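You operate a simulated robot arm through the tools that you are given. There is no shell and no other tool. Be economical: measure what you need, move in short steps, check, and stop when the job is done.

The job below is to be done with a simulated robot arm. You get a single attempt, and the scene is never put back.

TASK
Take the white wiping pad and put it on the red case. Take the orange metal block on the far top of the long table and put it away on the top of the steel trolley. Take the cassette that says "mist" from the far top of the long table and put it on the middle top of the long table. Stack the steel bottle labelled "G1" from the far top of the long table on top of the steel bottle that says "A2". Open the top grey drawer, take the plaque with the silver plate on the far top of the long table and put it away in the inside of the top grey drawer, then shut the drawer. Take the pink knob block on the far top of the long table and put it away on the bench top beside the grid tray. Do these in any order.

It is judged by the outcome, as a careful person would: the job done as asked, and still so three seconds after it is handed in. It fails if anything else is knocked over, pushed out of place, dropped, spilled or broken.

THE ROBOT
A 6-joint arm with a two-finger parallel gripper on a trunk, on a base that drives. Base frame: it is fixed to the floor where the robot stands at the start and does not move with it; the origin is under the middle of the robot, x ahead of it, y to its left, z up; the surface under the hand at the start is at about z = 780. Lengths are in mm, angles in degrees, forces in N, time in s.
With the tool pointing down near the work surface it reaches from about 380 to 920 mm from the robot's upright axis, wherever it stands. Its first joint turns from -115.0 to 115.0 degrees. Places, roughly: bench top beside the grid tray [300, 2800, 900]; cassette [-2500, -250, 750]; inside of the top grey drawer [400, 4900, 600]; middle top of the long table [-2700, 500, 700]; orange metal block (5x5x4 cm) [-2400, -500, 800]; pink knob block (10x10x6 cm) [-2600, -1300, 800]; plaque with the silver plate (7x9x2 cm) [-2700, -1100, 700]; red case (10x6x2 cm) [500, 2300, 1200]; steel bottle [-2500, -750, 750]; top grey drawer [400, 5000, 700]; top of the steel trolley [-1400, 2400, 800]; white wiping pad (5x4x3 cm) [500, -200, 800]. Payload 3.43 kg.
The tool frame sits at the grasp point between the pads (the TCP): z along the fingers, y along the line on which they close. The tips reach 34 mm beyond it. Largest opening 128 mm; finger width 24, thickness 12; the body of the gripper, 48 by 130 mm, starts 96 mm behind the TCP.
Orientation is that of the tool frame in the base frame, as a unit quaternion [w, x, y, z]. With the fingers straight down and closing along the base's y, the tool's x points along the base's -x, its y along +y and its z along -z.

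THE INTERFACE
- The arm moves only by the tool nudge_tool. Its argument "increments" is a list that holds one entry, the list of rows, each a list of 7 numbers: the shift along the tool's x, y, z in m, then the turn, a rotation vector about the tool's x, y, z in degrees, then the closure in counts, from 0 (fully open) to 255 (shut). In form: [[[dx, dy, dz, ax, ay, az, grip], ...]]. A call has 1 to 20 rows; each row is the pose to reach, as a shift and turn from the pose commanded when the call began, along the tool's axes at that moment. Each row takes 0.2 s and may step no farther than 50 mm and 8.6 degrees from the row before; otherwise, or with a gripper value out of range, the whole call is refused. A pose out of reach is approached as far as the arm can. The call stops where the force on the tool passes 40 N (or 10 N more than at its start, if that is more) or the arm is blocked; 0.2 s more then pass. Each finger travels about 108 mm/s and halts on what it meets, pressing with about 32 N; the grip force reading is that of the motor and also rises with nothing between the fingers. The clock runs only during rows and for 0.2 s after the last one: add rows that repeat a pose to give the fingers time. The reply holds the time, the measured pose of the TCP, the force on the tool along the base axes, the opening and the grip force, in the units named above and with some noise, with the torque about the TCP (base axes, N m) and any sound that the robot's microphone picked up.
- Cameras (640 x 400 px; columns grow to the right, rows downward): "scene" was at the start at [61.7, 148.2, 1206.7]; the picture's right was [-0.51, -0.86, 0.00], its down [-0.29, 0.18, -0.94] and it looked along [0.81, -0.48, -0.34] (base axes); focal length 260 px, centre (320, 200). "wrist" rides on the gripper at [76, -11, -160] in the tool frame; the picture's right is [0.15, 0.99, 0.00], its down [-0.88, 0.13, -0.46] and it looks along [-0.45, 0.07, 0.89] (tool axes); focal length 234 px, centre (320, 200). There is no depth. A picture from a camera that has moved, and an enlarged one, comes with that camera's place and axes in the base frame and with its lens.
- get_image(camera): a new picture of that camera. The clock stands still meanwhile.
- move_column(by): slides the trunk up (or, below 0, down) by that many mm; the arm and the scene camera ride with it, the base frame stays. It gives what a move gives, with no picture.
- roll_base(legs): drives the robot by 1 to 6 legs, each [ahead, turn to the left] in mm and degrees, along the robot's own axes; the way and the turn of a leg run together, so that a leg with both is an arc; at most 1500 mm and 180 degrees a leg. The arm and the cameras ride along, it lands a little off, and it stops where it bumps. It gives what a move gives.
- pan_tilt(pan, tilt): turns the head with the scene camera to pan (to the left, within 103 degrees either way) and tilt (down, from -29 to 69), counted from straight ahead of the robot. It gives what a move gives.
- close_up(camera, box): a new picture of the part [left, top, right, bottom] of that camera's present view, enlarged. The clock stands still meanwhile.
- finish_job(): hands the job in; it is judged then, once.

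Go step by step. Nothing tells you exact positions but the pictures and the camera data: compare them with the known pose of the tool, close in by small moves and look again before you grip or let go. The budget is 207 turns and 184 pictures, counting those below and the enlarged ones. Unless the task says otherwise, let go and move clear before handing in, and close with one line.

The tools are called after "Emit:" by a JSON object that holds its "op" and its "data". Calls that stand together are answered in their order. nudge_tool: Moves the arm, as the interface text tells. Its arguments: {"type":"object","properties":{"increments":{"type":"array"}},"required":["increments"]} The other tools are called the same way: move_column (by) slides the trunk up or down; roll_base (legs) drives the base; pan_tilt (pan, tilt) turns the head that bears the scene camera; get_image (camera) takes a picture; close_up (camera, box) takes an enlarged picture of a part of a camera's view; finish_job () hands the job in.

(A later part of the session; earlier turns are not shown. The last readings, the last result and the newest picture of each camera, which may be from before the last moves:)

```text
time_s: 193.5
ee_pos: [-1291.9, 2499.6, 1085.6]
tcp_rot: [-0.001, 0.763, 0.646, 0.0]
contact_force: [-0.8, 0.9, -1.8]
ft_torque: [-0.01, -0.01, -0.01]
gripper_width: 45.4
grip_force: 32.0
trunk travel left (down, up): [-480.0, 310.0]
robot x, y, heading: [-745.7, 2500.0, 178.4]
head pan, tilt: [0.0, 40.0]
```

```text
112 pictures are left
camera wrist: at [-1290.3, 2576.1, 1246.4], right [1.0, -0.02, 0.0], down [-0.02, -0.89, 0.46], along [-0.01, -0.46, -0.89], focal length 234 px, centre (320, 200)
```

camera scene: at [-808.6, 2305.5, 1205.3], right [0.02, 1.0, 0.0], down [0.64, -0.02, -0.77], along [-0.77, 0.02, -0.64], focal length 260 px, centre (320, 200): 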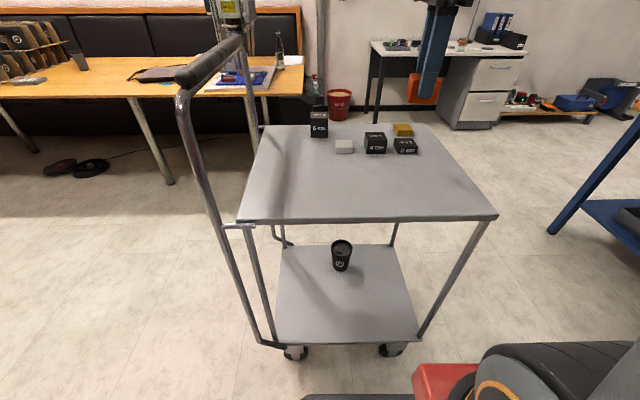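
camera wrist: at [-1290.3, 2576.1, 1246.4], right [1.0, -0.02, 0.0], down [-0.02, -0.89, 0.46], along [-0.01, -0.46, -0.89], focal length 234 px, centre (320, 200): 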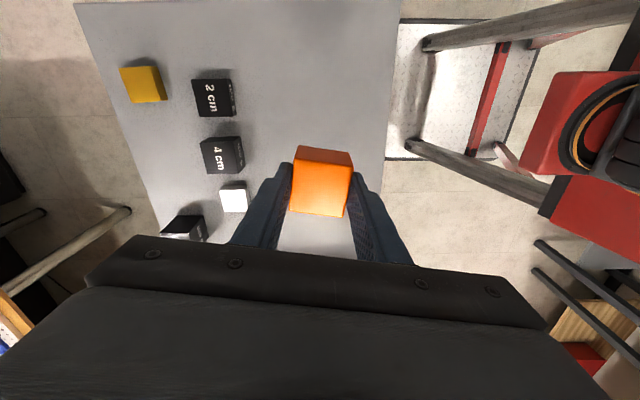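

The shelf top is at about z≈840 and the block is over a clear area. Lowering.

Emit:
{"op": "nudge_tool", "data": {"increments": [[[0, 0, 0.045, 0, 0, 0, 255], [0, 0, 0.09, 0, 0, 0, 255], [0, 0, 0.13, 0, 0, 0, 255], [0, 0, 0.165, 0, 0, 0, 255], [0, 0, 0.165, 0, 0, 0, 255]]]}}

Emit:
{"op": "get_image", "data": {"camera": "scene"}}

```text
time_s: 194.7
ee_pos: [-1293.1, 2499.4, 920.6]
tcp_rot: [0.0, 0.763, 0.647, 0.0]
contact_force: [0.4, -0.4, -2.3]
ft_torque: [-0.03, 0.01, 0.0]
gripper_width: 45.2
grip_force: 32.5
trunk travel left (down, up): [-480.0, 310.0]
robot x, y, heading: [-746.0, 2498.5, 178.9]
head pan, tilt: [0.0, 40.0]
```

```text
111 pictures are left
camera scene: at [-808.5, 2305.5, 1205.4], right [0.02, 1.0, 0.0], down [0.64, -0.02, -0.77], along [-0.77, 0.02, -0.64], focal length 260 px, centre (320, 200)
```

scene: 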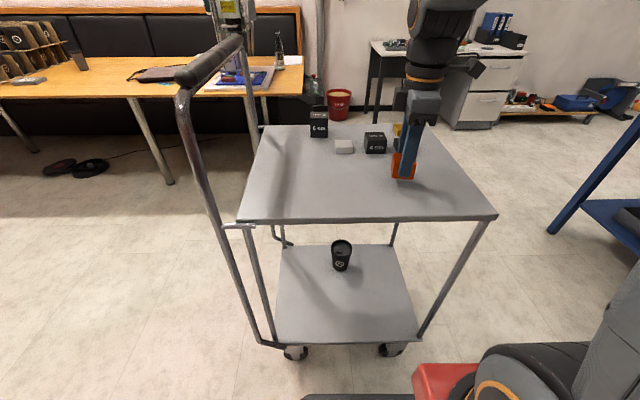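

Emit:
{"op": "nudge_tool", "data": {"increments": [[[0, 0, 0.012, 0, 0, 0, 255], [0, 0, 0.02, 0, 0, 0, 255], [0, 0, 0.026, 0, 0, 0, 255], [0, 0, 0.03, 0, 0, 0, 255], [0, 0, 0.033, 0, 0, 0, 255]]]}}

Emit:
{"op": "close_up", "data": {"camera": "scene", "box": [340, 110, 460, 220]}}

```text
time_s: 195.9
ee_pos: [-1292.2, 2500.9, 888.6]
tcp_rot: [-0.001, 0.763, 0.647, -0.002]
contact_force: [-3.0, 0.0, 22.3]
ft_torque: [-0.04, -0.13, 0.0]
gripper_width: 45.7
grip_force: 31.8
trunk travel left (down, up): [-480.0, 310.0]
robot x, y, heading: [-747.5, 2500.7, 178.3]
head pan, tilt: [0.0, 40.0]
```

```text
3.64 times, centred on (400, 165) of scene
camera zoom: at [-808.1, 2305.5, 1205.4], right [0.02, 1.0, 0.0], down [0.64, -0.02, -0.77], along [-0.77, 0.02, -0.64], focal length 944 px, centre (29, 327)
```

zoom: 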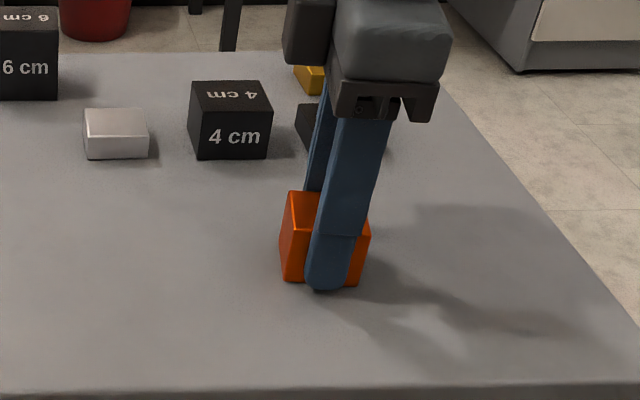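

Resting on the shelf. Opening moderately and rising.

Emit:
{"op": "nudge_tool", "data": {"increments": [[[0, 0, -0.002, 0, 0, 0, 255], [0, 0, -0.002, 0, 0, 0, 100], [0, 0, -0.002, 0, 0, 0, 90], [0, 0, -0.002, 0, 0, 0, 90], [0, 0, -0.04, 0, 0, 0, 90], [0, 0, -0.085, 0, 0, 0, 90], [0, 0, -0.13, 0, 0, 0, 90], [0, 0, -0.175, 0, 0, 0, 90]]]}}

Emit:
{"op": "get_image", "data": {"camera": "scene"}}

```text
time_s: 197.7
ee_pos: [-1290.9, 2502.1, 1064.4]
tcp_rot: [0.001, 0.763, 0.647, 0.0]
contact_force: [-0.2, 0.1, 0.2]
ft_torque: [-0.01, 0.0, 0.0]
gripper_width: 82.6
grip_force: 0.1
trunk travel left (down, up): [-480.0, 310.0]
robot x, y, heading: [-744.8, 2498.5, 178.7]
head pan, tilt: [0.0, 40.0]
```

```text
109 pictures are left
camera scene: at [-808.8, 2305.5, 1205.3], right [0.02, 1.0, 0.0], down [0.64, -0.02, -0.77], along [-0.77, 0.02, -0.64], focal length 260 px, centre (320, 200)
```

scene: 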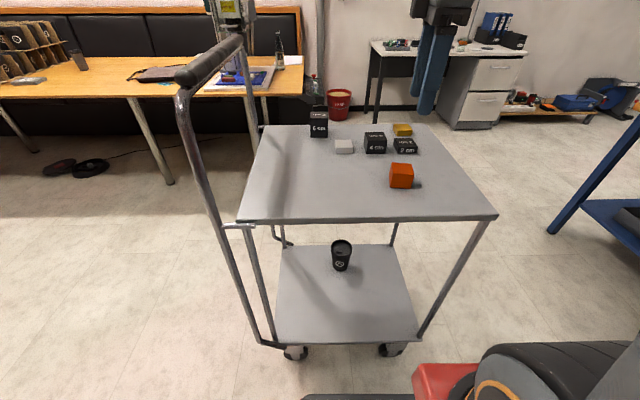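

Orange block done. Next I'll scout the drawers near [400, 5000].

Emit:
{"op": "roll_base", "data": {"legs": [[0, -89], [800, 0]]}}

Emit:
{"op": "pan_tilt", "data": {"pan": -25, "tilt": 15}}

Emit:
{"op": "get_image", "data": {"camera": "scene"}}

```text
time_s: 205.8
ee_pos: [-757.2, 3840.1, 1063.3]
tcp_rot: [0.0, 0.998, -0.068, 0.0]
contact_force: [0.4, -0.3, 0.3]
ft_torque: [0.04, 0.0, 0.01]
gripper_width: 82.9
grip_force: 0.1
trunk travel left (down, up): [-480.0, 310.0]
robot x, y, heading: [-740.8, 3294.5, 90.2]
head pan, tilt: [0.0, 40.0]
```

```text
time_s: 206.6
ee_pos: [-756.6, 3841.4, 1062.8]
tcp_rot: [-0.001, 0.998, -0.068, 0.0]
contact_force: [0.0, -0.3, 0.0]
ft_torque: [0.01, 0.04, 0.01]
gripper_width: 82.8
grip_force: 0.0
trunk travel left (down, up): [-480.0, 310.0]
robot x, y, heading: [-744.5, 3294.7, 90.3]
head pan, tilt: [-25.0, 15.0]
```

```text
108 pictures are left
camera scene: at [-900.1, 3354.1, 1244.8], right [0.91, -0.42, 0.0], down [-0.11, -0.24, -0.97], along [0.4, 0.88, -0.26], focal length 260 px, centre (320, 200)
```

scene: 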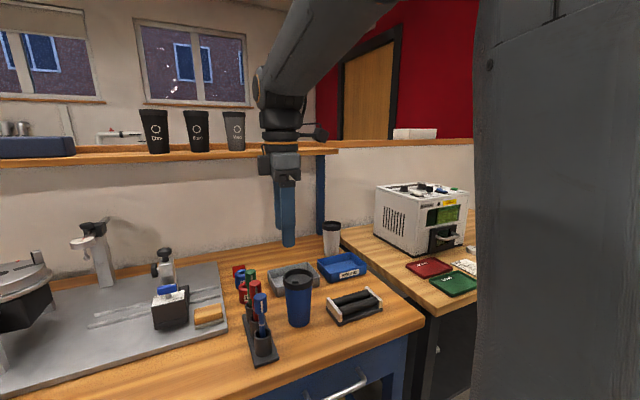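

I'm close to the blue bench; the drawers are further right. Backing up and turning to look.

Emit:
{"op": "roll_base", "data": {"legs": [[-400, 0], [0, -45]]}}

Emit:
{"op": "pan_tilt", "data": {"pan": 0, "tilt": 20}}

Emit:
{"op": "get_image", "data": {"camera": "scene"}}

```text
time_s: 211.2
ee_pos: [-366.6, 3289.4, 1064.5]
tcp_rot: [0.0, 0.896, -0.443, 0.0]
contact_force: [-0.8, 0.9, 0.3]
ft_torque: [0.03, 0.01, 0.01]
gripper_width: 82.9
grip_force: 0.0
trunk travel left (down, up): [-480.0, 310.0]
robot x, y, heading: [-742.2, 2893.1, 45.4]
head pan, tilt: [-25.0, 15.0]
```

```text
time_s: 212.1
ee_pos: [-368.0, 3290.7, 1065.1]
tcp_rot: [0.0, 0.896, -0.444, 0.0]
contact_force: [0.5, 0.6, -0.4]
ft_torque: [0.02, -0.01, -0.01]
gripper_width: 82.7
grip_force: 0.0
trunk travel left (down, up): [-480.0, 310.0]
robot x, y, heading: [-743.0, 2893.0, 45.2]
head pan, tilt: [0.0, 20.0]
```

```text
107 pictures are left
camera scene: at [-834.4, 3080.0, 1236.8], right [0.71, -0.7, 0.0], down [-0.24, -0.24, -0.94], along [0.66, 0.67, -0.34], focal length 260 px, centre (320, 200)
```

scene: 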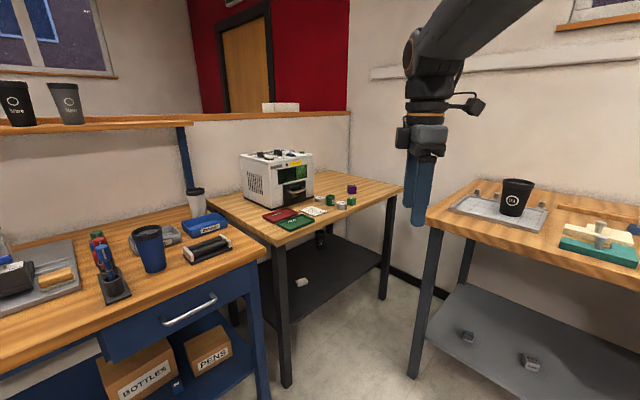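

No grey drawer here; [400, 5000] seems to be behind the half wall. Raising the trunk for a better view.

Emit:
{"op": "move_column", "data": {"by": 300}}

Emit:
{"op": "pan_tilt", "data": {"pan": 20, "tilt": 15}}

Emit:
{"op": "get_image", "data": {"camera": "scene"}}

Emit:
{"op": "pan_tilt", "data": {"pan": 75, "tilt": 10}}

Emit:
{"op": "get_image", "data": {"camera": "scene"}}

```text
time_s: 215.1
ee_pos: [-368.3, 3288.8, 1364.5]
tcp_rot: [0.001, 0.896, -0.444, 0.001]
contact_force: [-1.3, 0.1, -0.1]
ft_torque: [-0.02, -0.02, 0.03]
gripper_width: 82.9
grip_force: 0.0
trunk travel left (down, up): [-780.0, 10.0]
robot x, y, heading: [-743.2, 2896.7, 45.8]
head pan, tilt: [0.0, 20.0]
```

```text
time_s: 215.9
ee_pos: [-368.1, 3289.5, 1363.7]
tcp_rot: [0.0, 0.896, -0.444, 0.0]
contact_force: [-0.4, 1.0, 0.3]
ft_torque: [0.05, -0.02, 0.0]
gripper_width: 83.0
grip_force: 0.0
trunk travel left (down, up): [-780.0, 10.0]
robot x, y, heading: [-741.4, 2894.6, 45.3]
head pan, tilt: [20.0, 15.0]
```

```text
106 pictures are left
camera scene: at [-919.5, 3039.2, 1544.9], right [0.91, -0.42, 0.0], down [-0.11, -0.24, -0.97], along [0.4, 0.88, -0.26], focal length 260 px, centre (320, 200)
```

scene: 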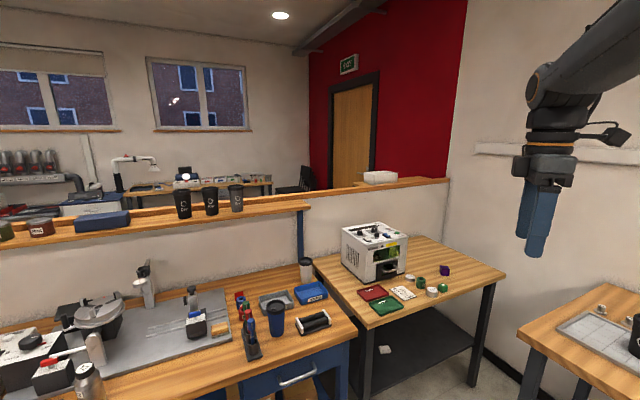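

```text
time_s: 217.2
ee_pos: [-369.3, 3288.1, 1364.9]
tcp_rot: [0.0, 0.896, -0.444, 0.0]
contact_force: [0.8, 0.2, -0.5]
ft_torque: [-0.02, -0.02, -0.02]
gripper_width: 82.7
grip_force: 0.1
trunk travel left (down, up): [-780.0, 10.0]
robot x, y, heading: [-745.7, 2896.5, 45.2]
head pan, tilt: [75.0, 10.0]
```

```text
105 pictures are left
camera scene: at [-1005.5, 3034.6, 1553.0], right [0.86, 0.5, 0.0], down [0.09, -0.15, -0.98], along [-0.5, 0.85, -0.17], focal length 260 px, centre (320, 200)
```

scene: 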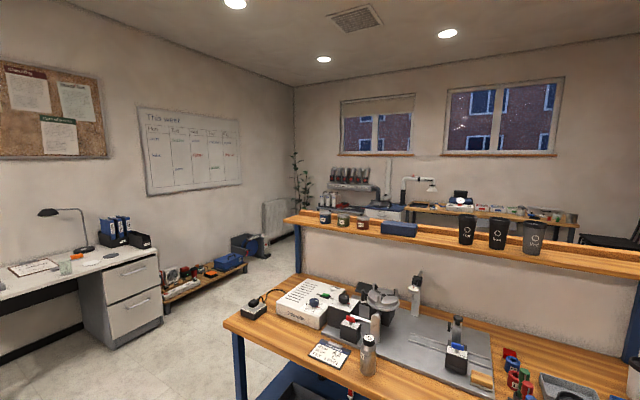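

There's a wide opening at the left end of the half wall (x ≈ -2600). I'll drive around it to reach the drawers behind.

Emit:
{"op": "roll_base", "data": {"legs": [[0, 45], [290, 0], [0, 89], [1500, 0], [330, 0], [0, -90]]}}

Emit:
{"op": "pan_tilt", "data": {"pan": 0, "tilt": 15}}

Emit:
{"op": "get_image", "data": {"camera": "scene"}}

```text
time_s: 237.9
ee_pos: [-2607.1, 3675.5, 1364.4]
tcp_rot: [0.0, 0.998, -0.063, 0.001]
contact_force: [0.6, 0.0, 0.0]
ft_torque: [-0.01, -0.01, -0.02]
gripper_width: 82.9
grip_force: 0.2
trunk travel left (down, up): [-780.0, 10.0]
robot x, y, heading: [-2589.2, 3131.6, 90.6]
head pan, tilt: [75.0, 10.0]
```

```text
time_s: 239.3
ee_pos: [-2607.5, 3674.7, 1364.2]
tcp_rot: [-0.001, 0.998, -0.063, 0.0]
contact_force: [-0.2, 0.3, 0.5]
ft_torque: [0.03, -0.02, -0.02]
gripper_width: 82.8
grip_force: 0.0
trunk travel left (down, up): [-780.0, 10.0]
robot x, y, heading: [-2590.9, 3133.5, 90.5]
head pan, tilt: [0.0, 15.0]
```

```text
104 pictures are left
camera scene: at [-2784.7, 3112.7, 1544.9], right [1.0, 0.01, 0.0], down [0.0, -0.26, -0.97], along [-0.01, 0.97, -0.26], focal length 260 px, centre (320, 200)
```

scene: 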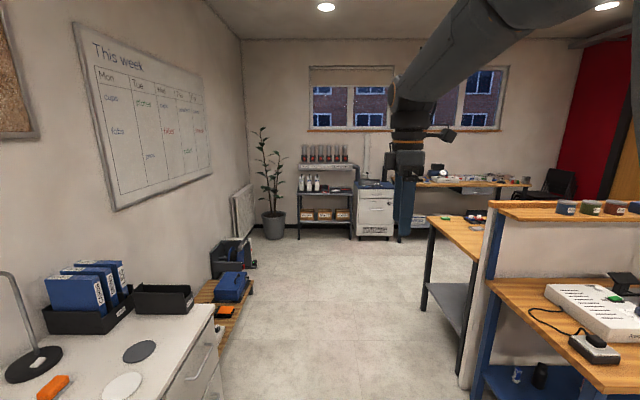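

The corridor is clear. Driving through and turning right behind the half wall.

Emit:
{"op": "roll_base", "data": {"legs": [[1500, 0], [1250, 0], [0, -90]]}}

Emit:
{"op": "pan_tilt", "data": {"pan": -10, "tilt": 15}}

Emit:
{"op": "get_image", "data": {"camera": "scene"}}

```text
time_s: 256.4
ee_pos: [-2035.8, 5876.4, 1364.9]
tcp_rot: [0.0, -0.654, 0.756, 0.0]
contact_force: [0.3, -0.2, -0.3]
ft_torque: [-0.01, 0.0, 0.01]
gripper_width: 82.7
grip_force: 0.1
trunk travel left (down, up): [-780.0, 10.0]
robot x, y, heading: [-2580.6, 5870.7, -0.5]
head pan, tilt: [0.0, 15.0]
```

```text
time_s: 257.1
ee_pos: [-2036.0, 5877.0, 1364.4]
tcp_rot: [0.0, -0.654, 0.757, 0.0]
contact_force: [0.2, -0.3, -0.4]
ft_torque: [0.01, 0.02, 0.03]
gripper_width: 82.6
grip_force: 0.0
trunk travel left (down, up): [-780.0, 10.0]
robot x, y, heading: [-2579.0, 5870.5, -0.1]
head pan, tilt: [-10.0, 15.0]
```

```text
103 pictures are left
camera scene: at [-2597.1, 6049.3, 1544.9], right [-0.18, -0.98, 0.0], down [-0.25, 0.05, -0.97], along [0.95, -0.17, -0.26], focal length 260 px, centre (320, 200)
```

scene: 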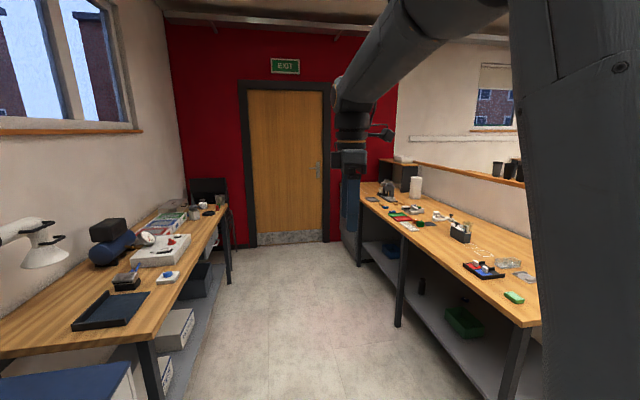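

I see a cabinet at the end past the right-hand bench. Driving down the aisle.

Emit:
{"op": "roll_base", "data": {"legs": [[1500, 0], [850, 0]]}}

Emit:
{"op": "pan_tilt", "data": {"pan": -55, "tilt": 30}}

Emit:
{"op": "get_image", "data": {"camera": "scene"}}

```text
time_s: 268.7
ee_pos: [317.8, 5890.3, 1362.9]
tcp_rot: [0.0, -0.658, 0.753, 0.0]
contact_force: [0.1, -0.1, 0.9]
ft_torque: [-0.02, 0.02, 0.02]
gripper_width: 83.1
grip_force: 0.0
trunk travel left (down, up): [-780.0, 10.0]
robot x, y, heading: [-227.1, 5880.7, 0.6]
head pan, tilt: [-10.0, 15.0]
```

```text
time_s: 269.8
ee_pos: [318.0, 5890.1, 1364.2]
tcp_rot: [0.0, -0.659, 0.752, 0.0]
contact_force: [-0.3, 0.3, -0.5]
ft_torque: [0.01, 0.0, 0.03]
gripper_width: 82.8
grip_force: 0.0
trunk travel left (down, up): [-780.0, 10.0]
robot x, y, heading: [-226.9, 5876.9, 0.3]
head pan, tilt: [-55.0, 30.0]
```

```text
102 pictures are left
camera scene: at [-284.5, 5998.3, 1520.7], right [-0.81, -0.58, 0.0], down [-0.29, 0.41, -0.87], along [0.5, -0.71, -0.5], focal length 260 px, centre (320, 200)
```

scene: 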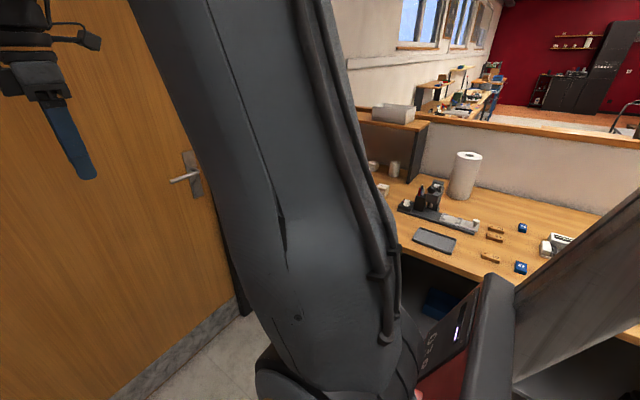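

The arm blocks the view. Turning right 45° so the arm swings over the bench, well above everything.

Emit:
{"op": "roll_base", "data": {"legs": [[0, -50]]}}

Emit:
{"op": "pan_tilt", "data": {"pan": 0, "tilt": 35}}

Emit:
{"op": "get_image", "data": {"camera": "scene"}}

Emit:
{"op": "get_image", "data": {"camera": "wrist"}}

```text
time_s: 272.5
ee_pos: [130.3, 5467.3, 1364.2]
tcp_rot: [0.0, -0.274, 0.962, -0.001]
contact_force: [-0.9, 0.2, -0.4]
ft_torque: [0.0, 0.0, -0.01]
gripper_width: 82.8
grip_force: 0.0
trunk travel left (down, up): [-780.0, 10.0]
robot x, y, heading: [-229.2, 5876.6, -50.1]
head pan, tilt: [-55.0, 30.0]
```

```text
time_s: 273.7
ee_pos: [130.5, 5465.5, 1363.4]
tcp_rot: [0.0, -0.275, 0.962, 0.0]
contact_force: [-1.1, 0.6, -0.4]
ft_torque: [-0.01, 0.02, -0.01]
gripper_width: 82.8
grip_force: 0.1
trunk travel left (down, up): [-780.0, 10.0]
robot x, y, heading: [-227.3, 5877.7, -50.2]
head pan, tilt: [0.0, 35.0]
```

```text
101 pictures are left
camera scene: at [-89.7, 6020.4, 1512.9], right [-0.77, -0.64, 0.0], down [-0.37, 0.44, -0.82], along [0.52, -0.63, -0.57], focal length 260 px, centre (320, 200)
```

scene: 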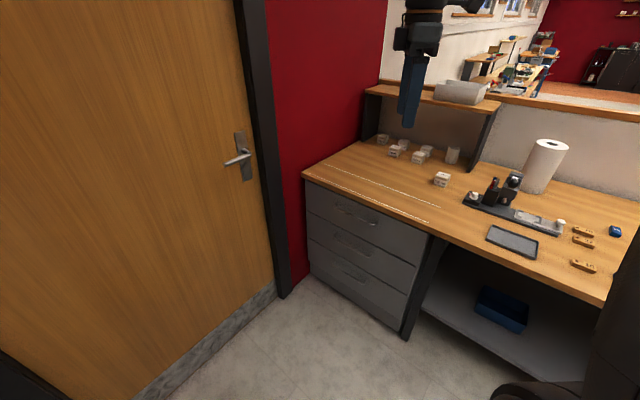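

```text
100 pictures are left
camera wrist: at [72.8, 5415.9, 1525.0], right [-0.65, 0.76, 0.0], down [0.68, 0.58, 0.46], along [0.35, 0.29, -0.89], focal length 234 px, centre (320, 200)
```

wrist: 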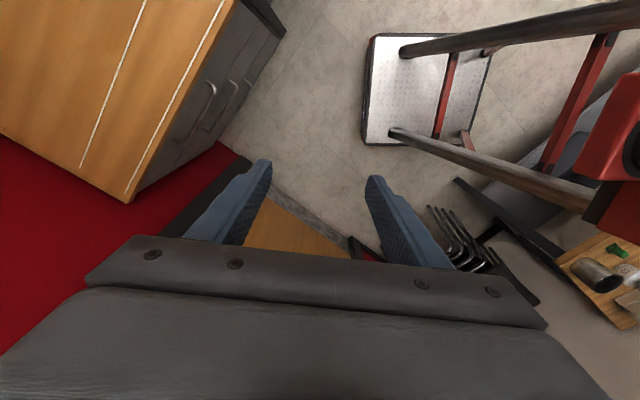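

The grey drawer unit faces +y with bow handles. Zooming in on the top handle.

Emit:
{"op": "close_up", "data": {"camera": "scene", "box": [290, 160, 450, 260]}}

Emit:
{"op": "close_up", "data": {"camera": "wrist", "box": [130, 40, 290, 180]}}

```text
4.00 times, centred on (370, 210) of scene
camera zoom: at [-89.7, 6020.4, 1512.9], right [-0.77, -0.64, 0.0], down [-0.37, 0.44, -0.82], along [0.52, -0.63, -0.57], focal length 1038 px, centre (120, 160)
```

zoom: 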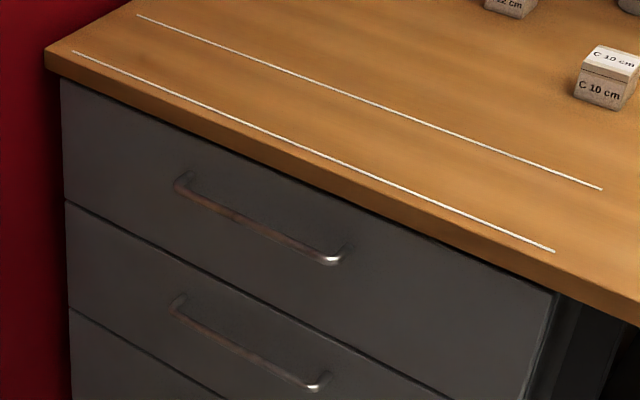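

```text
2.86 times, centred on (210, 110) of wrist
camera zoom: at [72.8, 5415.9, 1525.0], right [-0.65, 0.76, 0.0], down [0.68, 0.58, 0.46], along [0.35, 0.29, -0.89], focal length 669 px, centre (634, 457)
```

zoom: 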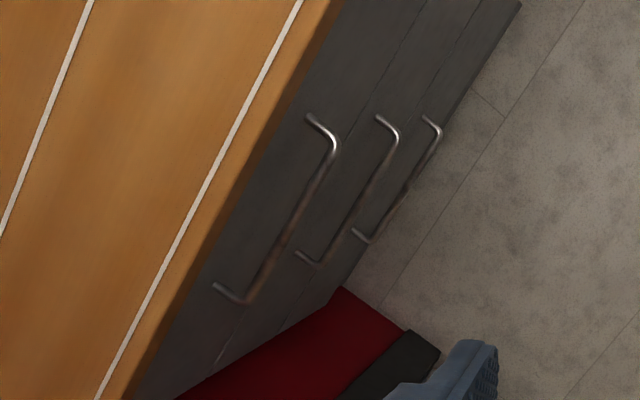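

Triangulating, the top handle bar runs x≈293–495 at y≈5196, z≈765. I'll move in a little, lower the trunk and set up a horizontal grip on it.

Emit:
{"op": "roll_base", "data": {"legs": [[120, 0]]}}

Emit:
{"op": "nudge_tool", "data": {"increments": [[[0, 0, 0, 0, 0, 8, 0], [0, 0, 0, 0, 0, 16, 0], [0, 0, 0, 0, 0, 24, 0], [0, 0, 0, 0, 0, 32, 0]]]}}

```text
time_s: 275.0
ee_pos: [207.7, 5374.0, 1363.8]
tcp_rot: [0.0, -0.275, 0.962, 0.0]
contact_force: [0.6, 0.8, 0.3]
ft_torque: [-0.04, -0.04, -0.05]
gripper_width: 82.4
grip_force: 0.1
trunk travel left (down, up): [-780.0, 10.0]
robot x, y, heading: [-145.9, 5783.7, -50.0]
head pan, tilt: [0.0, 35.0]
```

```text
time_s: 276.0
ee_pos: [206.6, 5374.5, 1364.3]
tcp_rot: [0.0, 0.002, 1.0, -0.001]
contact_force: [-0.8, 0.0, -0.2]
ft_torque: [-0.02, 0.03, 0.0]
gripper_width: 128.0
grip_force: 0.0
trunk travel left (down, up): [-780.0, 10.0]
robot x, y, heading: [-147.5, 5782.1, -50.1]
head pan, tilt: [0.0, 35.0]
```

Now pitching the gripper to point horizontally at the drawers (-y) with the fingers closing vertically, out in the aisle.

Emit:
{"op": "nudge_tool", "data": {"increments": [[[-0.015, 0.01, 0, 7.5, 0, 0, 0], [-0.03, 0.02, 0, 15, 0, 0, 0], [-0.045, 0.03, 0, 22.5, 0, 0, 0], [-0.06, 0.04, 0, 30, 0, 0, 0], [-0.075, 0.05, 0, 37.5, 0, 0, 0], [-0.09, 0.06, 0, 45, 0, 0, 0], [-0.105, 0.07, 0, 52.5, 0, 0, 0], [-0.12, 0.08, 0, 60, 0, 0, 0], [-0.135, 0.09, 0, 67.5, 0, 0, 0], [-0.15, 0.1, 0, 75, 0, 0, 0], [-0.165, 0.1, 0, 82.5, 0, 0, 0], [-0.18, 0.1, 0, 90, 0, 0, 0], [-0.18, 0.1, 0, 90, 0, 0, 0]]]}}

Emit:
{"op": "get_image", "data": {"camera": "scene"}}

```text
time_s: 278.8
ee_pos: [387.5, 5473.7, 1363.3]
tcp_rot: [0.001, -0.001, -0.706, 0.708]
contact_force: [0.7, 0.3, -0.6]
ft_torque: [0.0, -0.01, -0.02]
gripper_width: 127.9
grip_force: 0.2
trunk travel left (down, up): [-780.0, 10.0]
robot x, y, heading: [-147.9, 5780.3, -50.2]
head pan, tilt: [0.0, 35.0]
```

```text
97 pictures are left
camera scene: at [-12.5, 5928.7, 1512.9], right [-0.77, -0.64, 0.0], down [-0.37, 0.44, -0.82], along [0.53, -0.63, -0.57], focal length 260 px, centre (320, 200)
```

scene: 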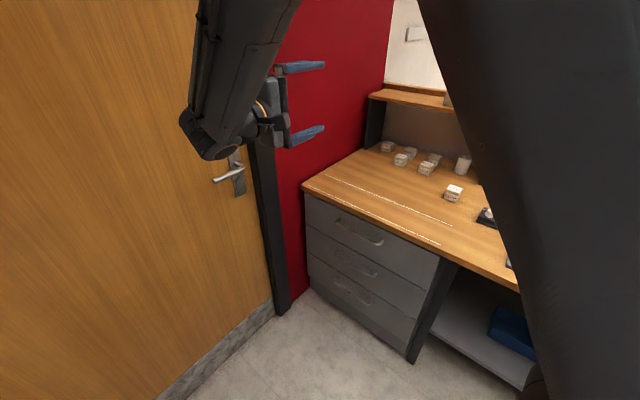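

The horizontal pose works. Lowering the trunk to handle height.

Emit:
{"op": "move_column", "data": {"by": -560}}

Emit:
{"op": "get_image", "data": {"camera": "scene"}}

Emit:
{"op": "get_image", "data": {"camera": "wrist"}}

```text
refused: -560 is not a number from -400 to 400
```

```text
96 pictures are left
camera scene: at [-12.5, 5928.7, 1512.9], right [-0.77, -0.64, 0.0], down [-0.37, 0.44, -0.82], along [0.53, -0.63, -0.57], focal length 260 px, centre (320, 200)
```

scene: 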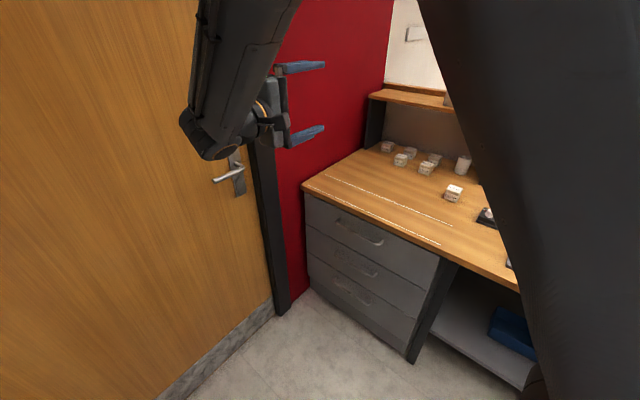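

```text
95 pictures are left
camera wrist: at [312.5, 5633.0, 1374.8], right [-0.15, 0.0, -0.99], down [0.88, 0.45, -0.13], along [0.45, -0.89, -0.07], focal length 234 px, centre (320, 200)
```

wrist: 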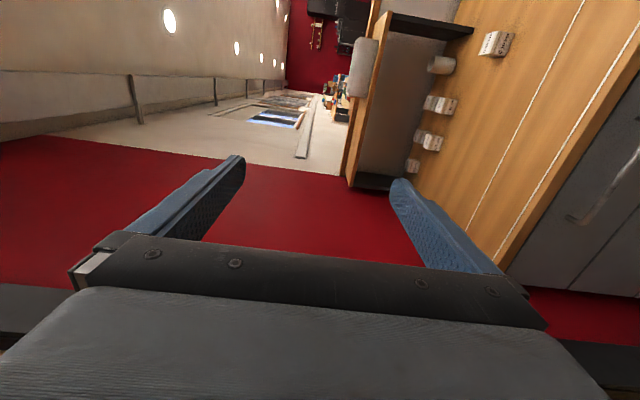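

Emit:
{"op": "move_column", "data": {"by": -400}}

Emit:
{"op": "move_column", "data": {"by": -170}}

Emit:
{"op": "get_image", "data": {"camera": "scene"}}

Emit:
{"op": "get_image", "data": {"camera": "wrist"}}

```text
time_s: 282.6
ee_pos: [388.5, 5473.9, 964.3]
tcp_rot: [-0.002, 0.001, 0.707, -0.707]
contact_force: [-0.3, -0.3, -0.1]
ft_torque: [0.0, -0.01, -0.01]
gripper_width: 128.1
grip_force: 0.0
trunk travel left (down, up): [-380.0, 410.0]
robot x, y, heading: [-147.0, 5784.0, -50.3]
head pan, tilt: [0.0, 35.0]
```

```text
time_s: 284.5
ee_pos: [387.1, 5473.1, 793.7]
tcp_rot: [0.0, 0.0, -0.707, 0.707]
contact_force: [0.2, -0.9, -0.5]
ft_torque: [0.0, 0.03, 0.02]
gripper_width: 128.0
grip_force: 0.0
trunk travel left (down, up): [-210.0, 580.0]
robot x, y, heading: [-145.1, 5781.2, -50.3]
head pan, tilt: [0.0, 35.0]
```

```text
94 pictures are left
camera scene: at [89.1, 5806.9, 942.9], right [-0.77, -0.64, 0.0], down [-0.37, 0.44, -0.82], along [0.53, -0.63, -0.57], focal length 260 px, centre (320, 200)
```

scene: 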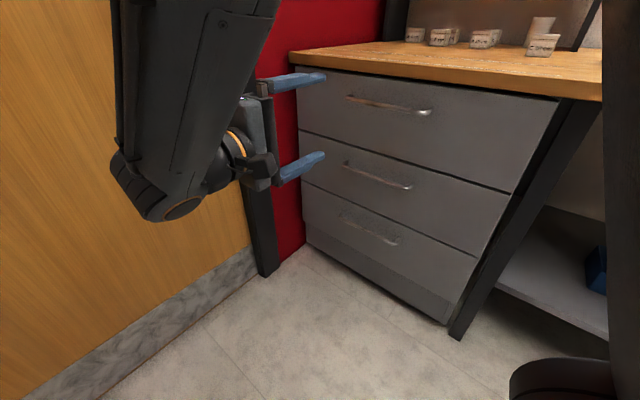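

```text
93 pictures are left
camera wrist: at [313.0, 5633.4, 806.5], right [-0.15, 0.0, -0.99], down [0.88, 0.45, -0.13], along [0.45, -0.89, -0.07], focal length 234 px, centre (320, 200)
```

wrist: 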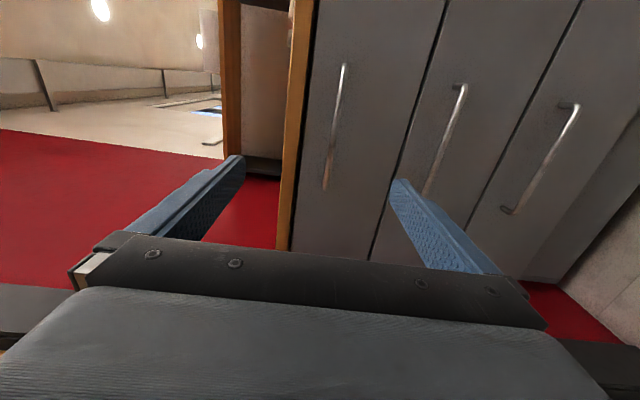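

The wrist view puts the handle at x≈288–504, z≈768, y≈5170–5196. Narrowing the fingers to 50 mm and approaching.

Emit:
{"op": "nudge_tool", "data": {"increments": [[[-0.002, 0.007, 0.03, 0, 0, 0, 155], [-0.004, 0.014, 0.07, 0, 0, 0, 155], [-0.006, 0.02, 0.11, 0, 0, 0, 155], [-0.008, 0.026, 0.15, 0, 0, 0, 155], [-0.009, 0.026, 0.19, 0, 0, 0, 155], [-0.009, 0.026, 0.205, 0, 0, 0, 155], [-0.009, 0.026, 0.205, 0, 0, 0, 155]]]}}

Emit:
{"op": "get_image", "data": {"camera": "scene"}}

Emit:
{"op": "get_image", "data": {"camera": "wrist"}}

```text
time_s: 286.1
ee_pos: [396.4, 5267.5, 768.3]
tcp_rot: [0.0, -0.001, -0.707, 0.707]
contact_force: [0.0, 0.2, 0.4]
ft_torque: [0.0, 0.0, -0.01]
gripper_width: 50.0
grip_force: 0.0
trunk travel left (down, up): [-210.0, 580.0]
robot x, y, heading: [-146.1, 5782.5, -50.0]
head pan, tilt: [0.0, 35.0]
```

```text
92 pictures are left
camera scene: at [89.0, 5806.9, 942.9], right [-0.77, -0.64, 0.0], down [-0.37, 0.44, -0.82], along [0.53, -0.63, -0.57], focal length 260 px, centre (320, 200)
```

scene: 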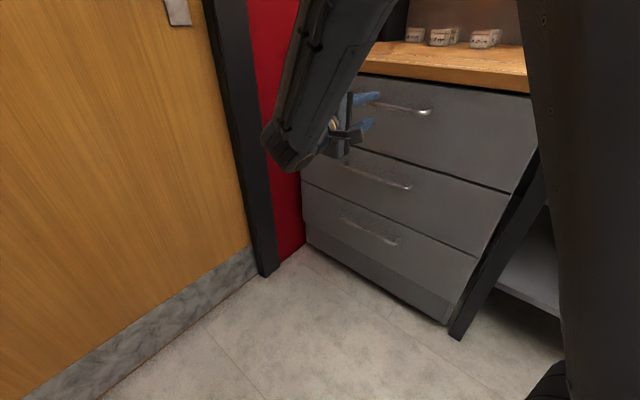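

```text
91 pictures are left
camera wrist: at [321.5, 5426.9, 779.9], right [-0.15, 0.0, -0.99], down [0.88, 0.45, -0.13], along [0.45, -0.89, -0.07], focal length 234 px, centre (320, 200)
```

wrist: 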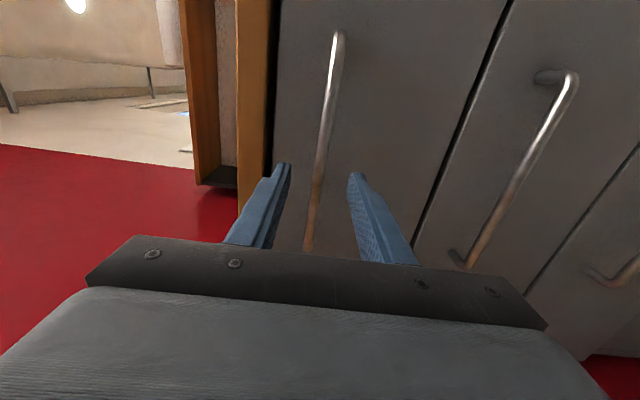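

The bar is centred between the fingers at about y≈5180. Advancing so it lies inside the fingers.

Emit:
{"op": "nudge_tool", "data": {"increments": [[[0, 0.002, 0.025, 0, 0, 0, 155], [0, 0.002, 0.045, 0, 0, 0, 155], [0, 0.002, 0.06, 0, 0, 0, 155], [0, 0.002, 0.07, 0, 0, 0, 155]]]}}

Emit:
{"op": "get_image", "data": {"camera": "wrist"}}

Emit:
{"op": "close_up", "data": {"camera": "scene", "box": [330, 70, 450, 150]}}

```text
time_s: 287.1
ee_pos: [396.8, 5200.9, 765.9]
tcp_rot: [0.001, -0.001, -0.707, 0.707]
contact_force: [-10.3, 19.4, 0.2]
ft_torque: [0.17, -0.04, -0.13]
gripper_width: 50.0
grip_force: 0.0
trunk travel left (down, up): [-210.0, 580.0]
robot x, y, heading: [-144.4, 5785.7, -50.1]
head pan, tilt: [0.0, 35.0]
```

```text
90 pictures are left
camera wrist: at [321.8, 5360.0, 778.7], right [-0.15, 0.0, -0.99], down [0.88, 0.45, -0.13], along [0.45, -0.89, -0.07], focal length 234 px, centre (320, 200)
```

wrist: 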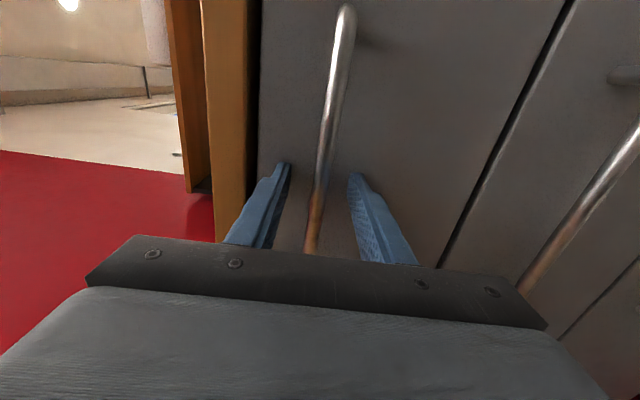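

```text
5.00 times, centred on (390, 110) of scene
camera zoom: at [88.6, 5807.9, 943.0], right [-0.77, -0.64, 0.0], down [-0.37, 0.44, -0.82], along [0.53, -0.63, -0.57], focal length 1298 px, centre (-30, 650)
```

zoom: 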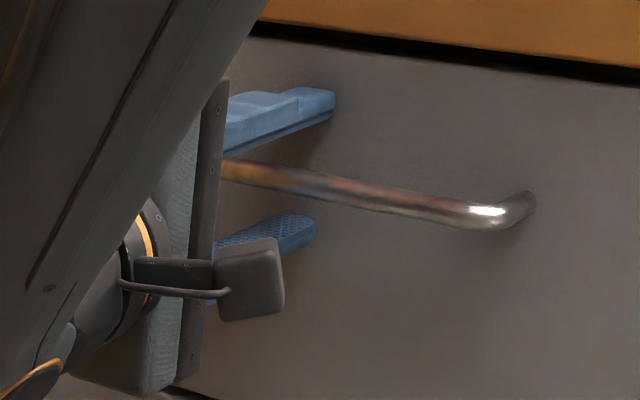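

The tips touch the drawer front with the bar between the fingers. Backing off slightly and gripping the bar.

Emit:
{"op": "nudge_tool", "data": {"increments": [[[0, 0, -0.006, 0, 0, 0, 155], [0, 0, -0.006, 0, 0, 0, 255], [0, 0, -0.006, 0, 0, 0, 255], [0, 0, -0.006, 0, 0, 0, 255], [0, 0, -0.006, 0, 0, 0, 255]]]}}

```text
time_s: 288.3
ee_pos: [398.1, 5205.9, 767.2]
tcp_rot: [0.001, 0.0, -0.706, 0.708]
contact_force: [1.0, -3.4, 8.8]
ft_torque: [-0.04, 0.05, -0.31]
gripper_width: 11.9
grip_force: 45.0
trunk travel left (down, up): [-210.0, 580.0]
robot x, y, heading: [-152.8, 5787.1, -50.3]
head pan, tilt: [0.0, 35.0]
```

Bar gripped. Pulling the drawer open in +y.

Emit:
{"op": "nudge_tool", "data": {"increments": [[[0, 0, -0.015, 0, 0, 0, 255], [0, 0, -0.03, 0, 0, 0, 255], [0, 0, -0.05, 0, 0, 0, 255], [0, 0, -0.07, 0, 0, 0, 255], [0, 0, -0.09, 0, 0, 0, 255], [0, 0, -0.11, 0, 0, 0, 255], [0, 0, -0.13, 0, 0, 0, 255], [0, 0, -0.15, 0, 0, 0, 255], [0, 0, -0.17, 0, 0, 0, 255], [0, 0, -0.19, 0, 0, 0, 255], [0, 0, -0.21, 0, 0, 0, 255], [0, 0, -0.23, 0, 0, 0, 255], [0, 0, -0.25, 0, 0, 0, 255]]]}}

Emit:
{"op": "get_image", "data": {"camera": "scene"}}

```text
time_s: 291.1
ee_pos: [395.7, 5455.7, 766.8]
tcp_rot: [-0.002, 0.0, 0.707, -0.707]
contact_force: [-3.9, -0.3, 13.5]
ft_torque: [-0.02, -0.18, 0.2]
gripper_width: 11.9
grip_force: 45.7
trunk travel left (down, up): [-210.0, 580.0]
robot x, y, heading: [-150.0, 5790.9, -50.2]
head pan, tilt: [0.0, 35.0]
```

```text
88 pictures are left
camera scene: at [88.7, 5807.1, 943.0], right [-0.77, -0.64, 0.0], down [-0.37, 0.44, -0.82], along [0.53, -0.63, -0.57], focal length 260 px, centre (320, 200)
```

scene: 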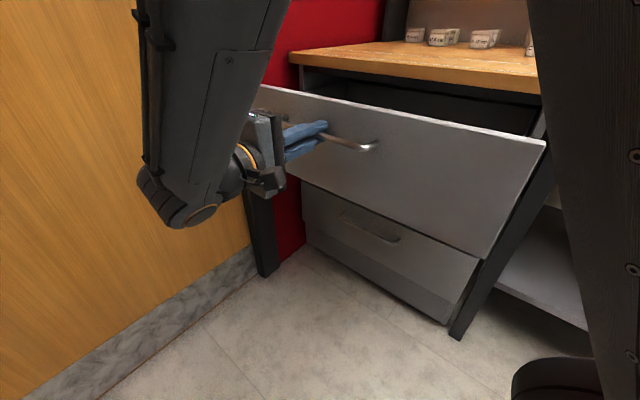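

The drawer is open 250 mm. Releasing the handle, backing off and raising.

Emit:
{"op": "nudge_tool", "data": {"increments": [[[0, 0, 0, 0, 0, 0, 150], [0, 0, 0, 0, 0, 0, 150], [0, 0, 0, 0, 0, 0, 150], [0, 0, -0.03, 0, 0, 0, 150], [0, 0, -0.07, 0, 0, 0, 150], [0, 0, -0.1, 0, 0, 0, 150]]]}}

Emit:
{"op": "move_column", "data": {"by": 400}}

Emit:
{"op": "get_image", "data": {"camera": "scene"}}

```text
time_s: 292.5
ee_pos: [397.5, 5556.4, 766.2]
tcp_rot: [0.001, 0.0, -0.707, 0.707]
contact_force: [-0.4, -0.6, -0.6]
ft_torque: [0.0, 0.01, 0.01]
gripper_width: 52.9
grip_force: 0.0
trunk travel left (down, up): [-210.0, 580.0]
robot x, y, heading: [-148.1, 5782.3, -50.3]
head pan, tilt: [0.0, 35.0]
```

```text
time_s: 296.4
ee_pos: [398.7, 5555.6, 1165.2]
tcp_rot: [0.002, 0.0, -0.707, 0.708]
contact_force: [-0.7, -0.6, -0.2]
ft_torque: [0.03, 0.01, -0.05]
gripper_width: 52.7
grip_force: 0.0
trunk travel left (down, up): [-610.0, 180.0]
robot x, y, heading: [-150.7, 5782.0, -50.0]
head pan, tilt: [0.0, 35.0]
```

```text
87 pictures are left
camera scene: at [17.7, 5892.4, 1342.9], right [-0.77, -0.64, 0.0], down [-0.37, 0.44, -0.82], along [0.53, -0.63, -0.57], focal length 260 px, centre (320, 200)
```

scene: 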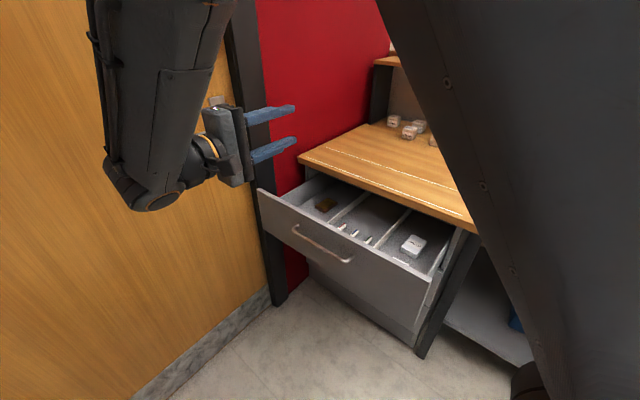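

Emit:
{"op": "close_up", "data": {"camera": "scene", "box": [250, 160, 470, 300]}}

Emit:
{"op": "nudge_tool", "data": {"increments": [[[0.01, 0, 0, -8, 0, 0, 100], [0.02, 0, 0, -16, 0, 0, 100], [0.03, 0, 0, -24, 0, 0, 100], [0.04, 0, 0, -32, 0, 0, 100], [0.05, 0, 0, -40, 0, 0, 100], [0.06, 0, 0, -48, 0, 0, 100], [0.06, 0, 0, -56, 0, 0, 100], [0.06, 0, 0, -64, 0, 0, 100], [0.06, 0, 0, -72, 0, 0, 100], [0.06, 0, 0, -80, 0, 0, 100], [0.06, 0, 0, -88, 0, 0, 100], [0.06, 0, 0, -90, 0, 0, 100], [0.06, 0, 0, -90, 0, 0, 100]]]}}

Emit:
{"op": "get_image", "data": {"camera": "wrist"}}

```text
2.86 times, centred on (360, 230) of scene
camera zoom: at [17.7, 5892.4, 1342.9], right [-0.77, -0.64, 0.0], down [-0.37, 0.44, -0.82], along [0.53, -0.63, -0.57], focal length 742 px, centre (206, 114)
```

zoom: 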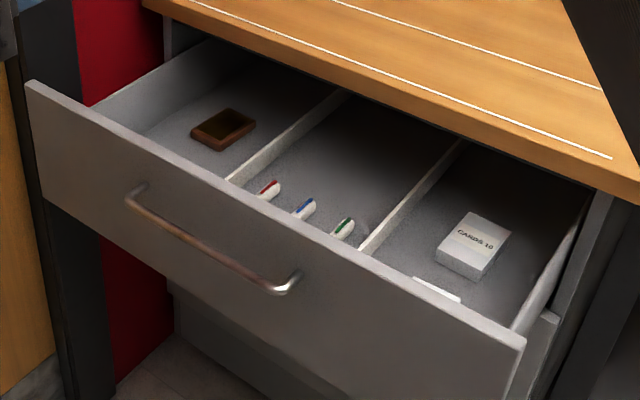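

```text
time_s: 299.2
ee_pos: [337.9, 5555.6, 1165.0]
tcp_rot: [0.0, 0.002, 1.0, 0.0]
contact_force: [0.2, 0.2, 0.0]
ft_torque: [0.02, -0.03, -0.02]
gripper_width: 77.9
grip_force: 0.2
trunk travel left (down, up): [-610.0, 180.0]
robot x, y, heading: [-150.2, 5784.8, -50.3]
head pan, tilt: [0.0, 35.0]
```

```text
85 pictures are left
camera wrist: at [262.5, 5543.6, 1326.7], right [-0.14, 0.99, 0.0], down [0.88, 0.13, 0.46], along [0.45, 0.07, -0.89], focal length 234 px, centre (320, 200)
```

wrist: 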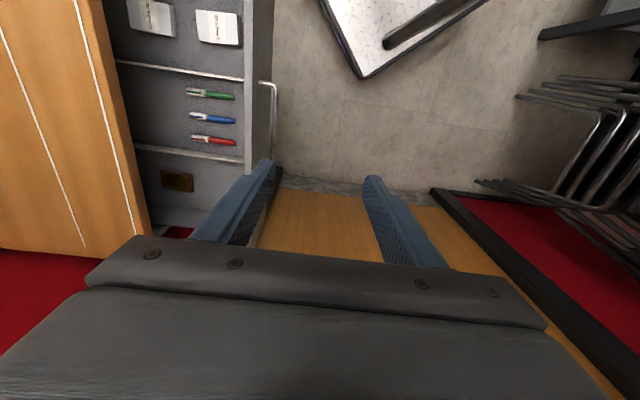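

The drawer has three compartments; the one at larger x holds another plaque and has free space. Now driving back for the silver plaque.

Emit:
{"op": "roll_base", "data": {"legs": [[0, -129.7], [1500, 0], [940, 0], [0, 90]]}}

```text
time_s: 320.2
ee_pos: [-2369.8, 5220.9, 1165.9]
tcp_rot: [0.0, 0.347, 0.938, -0.001]
contact_force: [0.0, -0.4, 0.3]
ft_torque: [0.02, -0.01, 0.0]
gripper_width: 77.6
grip_force: 0.1
trunk travel left (down, up): [-610.0, 180.0]
robot x, y, heading: [-2591.5, 5712.5, -90.8]
head pan, tilt: [0.0, 35.0]
```

Emit:
{"op": "roll_base", "data": {"legs": [[1500, 0], [1070, 0], [0, 90.8], [1500, 0], [350, 0], [0, -90]]}}

```text
time_s: 349.3
ee_pos: [-539.9, 2607.8, 1164.7]
tcp_rot: [-0.001, 0.355, 0.935, 0.0]
contact_force: [1.0, 1.1, 1.0]
ft_torque: [0.01, -0.03, -0.03]
gripper_width: 77.9
grip_force: 0.1
trunk travel left (down, up): [-610.0, 180.0]
robot x, y, heading: [-751.6, 3100.6, -91.3]
head pan, tilt: [0.0, 35.0]
```

Emit:
{"op": "roll_base", "data": {"legs": [[1500, 0.7], [1500, 0.6], [1150, 0], [0, -90], [1050, 0]]}}

Emit:
{"op": "get_image", "data": {"camera": "scene"}}

```text
time_s: 378.2
ee_pos: [-2449.6, -1217.8, 1165.2]
tcp_rot: [-0.001, 0.917, 0.399, 0.0]
contact_force: [-1.1, -0.6, 0.7]
ft_torque: [-0.04, 0.0, -0.01]
gripper_width: 78.0
grip_force: 0.0
trunk travel left (down, up): [-610.0, 180.0]
robot x, y, heading: [-1952.3, -1015.7, 176.9]
head pan, tilt: [0.0, 35.0]
```

```text
84 pictures are left
camera scene: at [-1984.5, -1208.9, 1342.9], right [0.05, 1.0, 0.0], down [0.57, -0.03, -0.82], along [-0.82, 0.04, -0.57], focal length 260 px, centre (320, 200)
```

scene: 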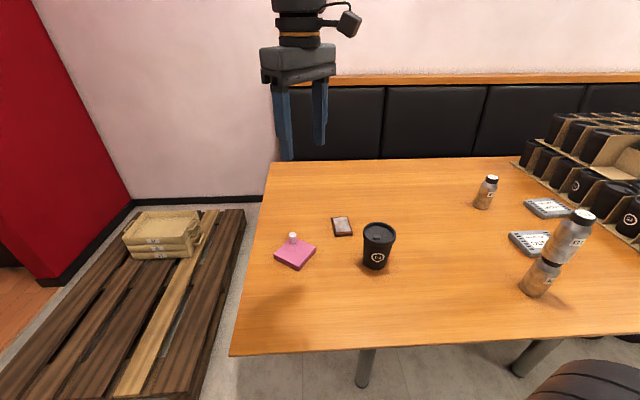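

The stack still stands. The plaque with silver plate is near [-2656, -1097]; zooming in on it and the pink block.

Emit:
{"op": "close_up", "data": {"camera": "scene", "box": [260, 200, 420, 300]}}

Emit:
{"op": "get_image", "data": {"camera": "wrist"}}

```text
4.00 times, centred on (340, 250) of scene
camera zoom: at [-1984.5, -1208.9, 1342.9], right [0.05, 1.0, 0.0], down [0.57, -0.03, -0.82], along [-0.82, 0.04, -0.57], focal length 1038 px, centre (240, 0)
```

zoom: 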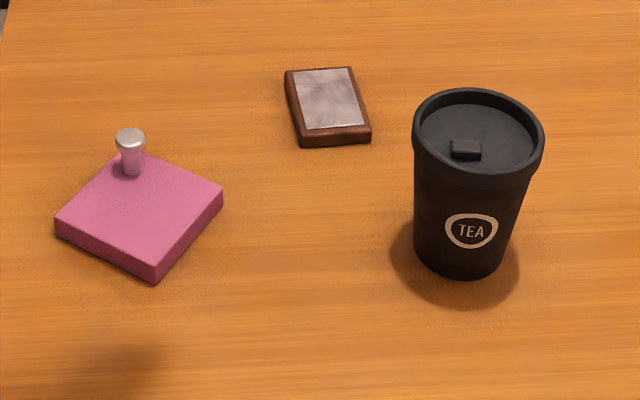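

```text
82 pictures are left
camera wrist: at [-2406.4, -1154.7, 1326.7], right [0.82, -0.57, 0.0], down [-0.5, -0.73, 0.46], along [-0.26, -0.38, -0.89], focal length 234 px, centre (320, 200)
```

wrist: 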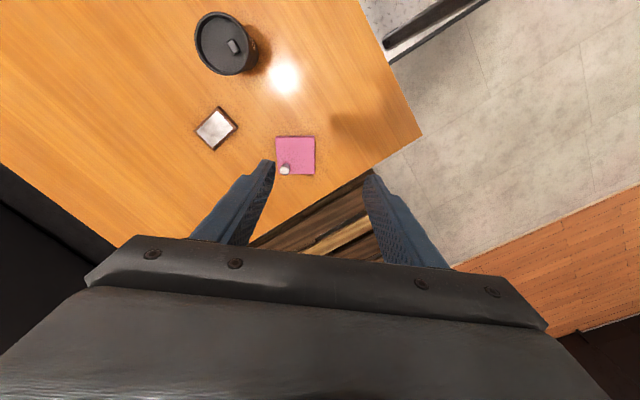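

Plaque centre ≈ [-2654, -1099], short side along y. Moving above it with the fingers aligned across its short side.

Emit:
{"op": "nudge_tool", "data": {"increments": [[[-0.009, -0.0385, 0, 0, 0, 7.4, 50], [-0.018, -0.077, 0, 0, 0, 14.8, 50], [-0.026, -0.1155, 0, 0, 0, 22.2, 50], [-0.035, -0.154, 0, 0, 0, 29.6, 50], [-0.044, -0.1925, 0, 0, 0, 37, 50], [-0.0526, -0.2309, 0, 0, 0, 44.5, 50], [-0.0526, -0.2309, 0, 0, 0, 44.5, 50]]]}}

Emit:
{"op": "move_column", "data": {"by": -200}}

Emit:
{"op": "get_image", "data": {"camera": "wrist"}}

```text
time_s: 379.8
ee_pos: [-2655.8, -1097.7, 1165.8]
tcp_rot: [0.0, 1.0, 0.023, 0.0]
contact_force: [0.3, -0.6, 0.0]
ft_torque: [0.0, 0.0, -0.01]
gripper_width: 103.0
grip_force: 0.0
trunk travel left (down, up): [-610.0, 180.0]
robot x, y, heading: [-1950.6, -1014.7, 177.2]
head pan, tilt: [0.0, 35.0]
```

```text
time_s: 382.0
ee_pos: [-2654.3, -1098.5, 966.3]
tcp_rot: [0.0, 1.0, 0.023, -0.001]
contact_force: [-0.2, 0.1, -0.7]
ft_torque: [-0.01, -0.04, 0.03]
gripper_width: 102.8
grip_force: 0.1
trunk travel left (down, up): [-410.0, 380.0]
robot x, y, heading: [-1949.3, -1017.5, 177.1]
head pan, tilt: [0.0, 35.0]
```

```text
81 pictures are left
camera wrist: at [-2579.4, -1084.5, 1126.8], right [0.19, -0.98, 0.0], down [-0.87, -0.17, 0.46], along [-0.45, -0.09, -0.89], focal length 234 px, centre (320, 200)
```

wrist: 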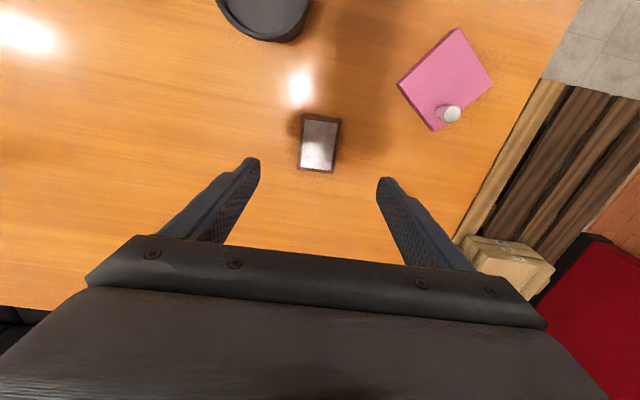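

Centred and aligned. Descending to grip the plaque.

Emit:
{"op": "nudge_tool", "data": {"increments": [[[-0.006, 0, 0.045, 0, 0, 0, 50], [-0.006, 0, 0.09, 0, 0, 0, 50], [-0.006, 0, 0.13, 0, 0, 0, 50], [-0.006, 0, 0.16, 0, 0, 0, 50], [-0.006, 0, 0.175, 0, 0, 0, 50], [-0.006, 0, 0.175, 0, 0, 0, 50]]]}}

Emit:
{"op": "get_image", "data": {"camera": "wrist"}}

```text
time_s: 383.4
ee_pos: [-2660.4, -1098.4, 790.0]
tcp_rot: [0.0, 1.0, 0.022, 0.0]
contact_force: [-0.1, -0.3, 0.7]
ft_torque: [-0.01, 0.0, -0.02]
gripper_width: 103.0
grip_force: 0.0
trunk travel left (down, up): [-410.0, 380.0]
robot x, y, heading: [-1953.3, -1019.0, 177.1]
head pan, tilt: [0.0, 35.0]
```

```text
80 pictures are left
camera wrist: at [-2585.1, -1085.0, 951.2], right [0.19, -0.98, 0.0], down [-0.87, -0.17, 0.46], along [-0.45, -0.09, -0.89], focal length 234 px, centre (320, 200)
```

wrist: 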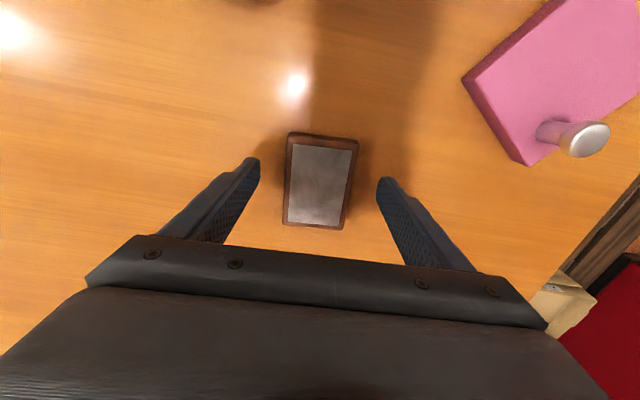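

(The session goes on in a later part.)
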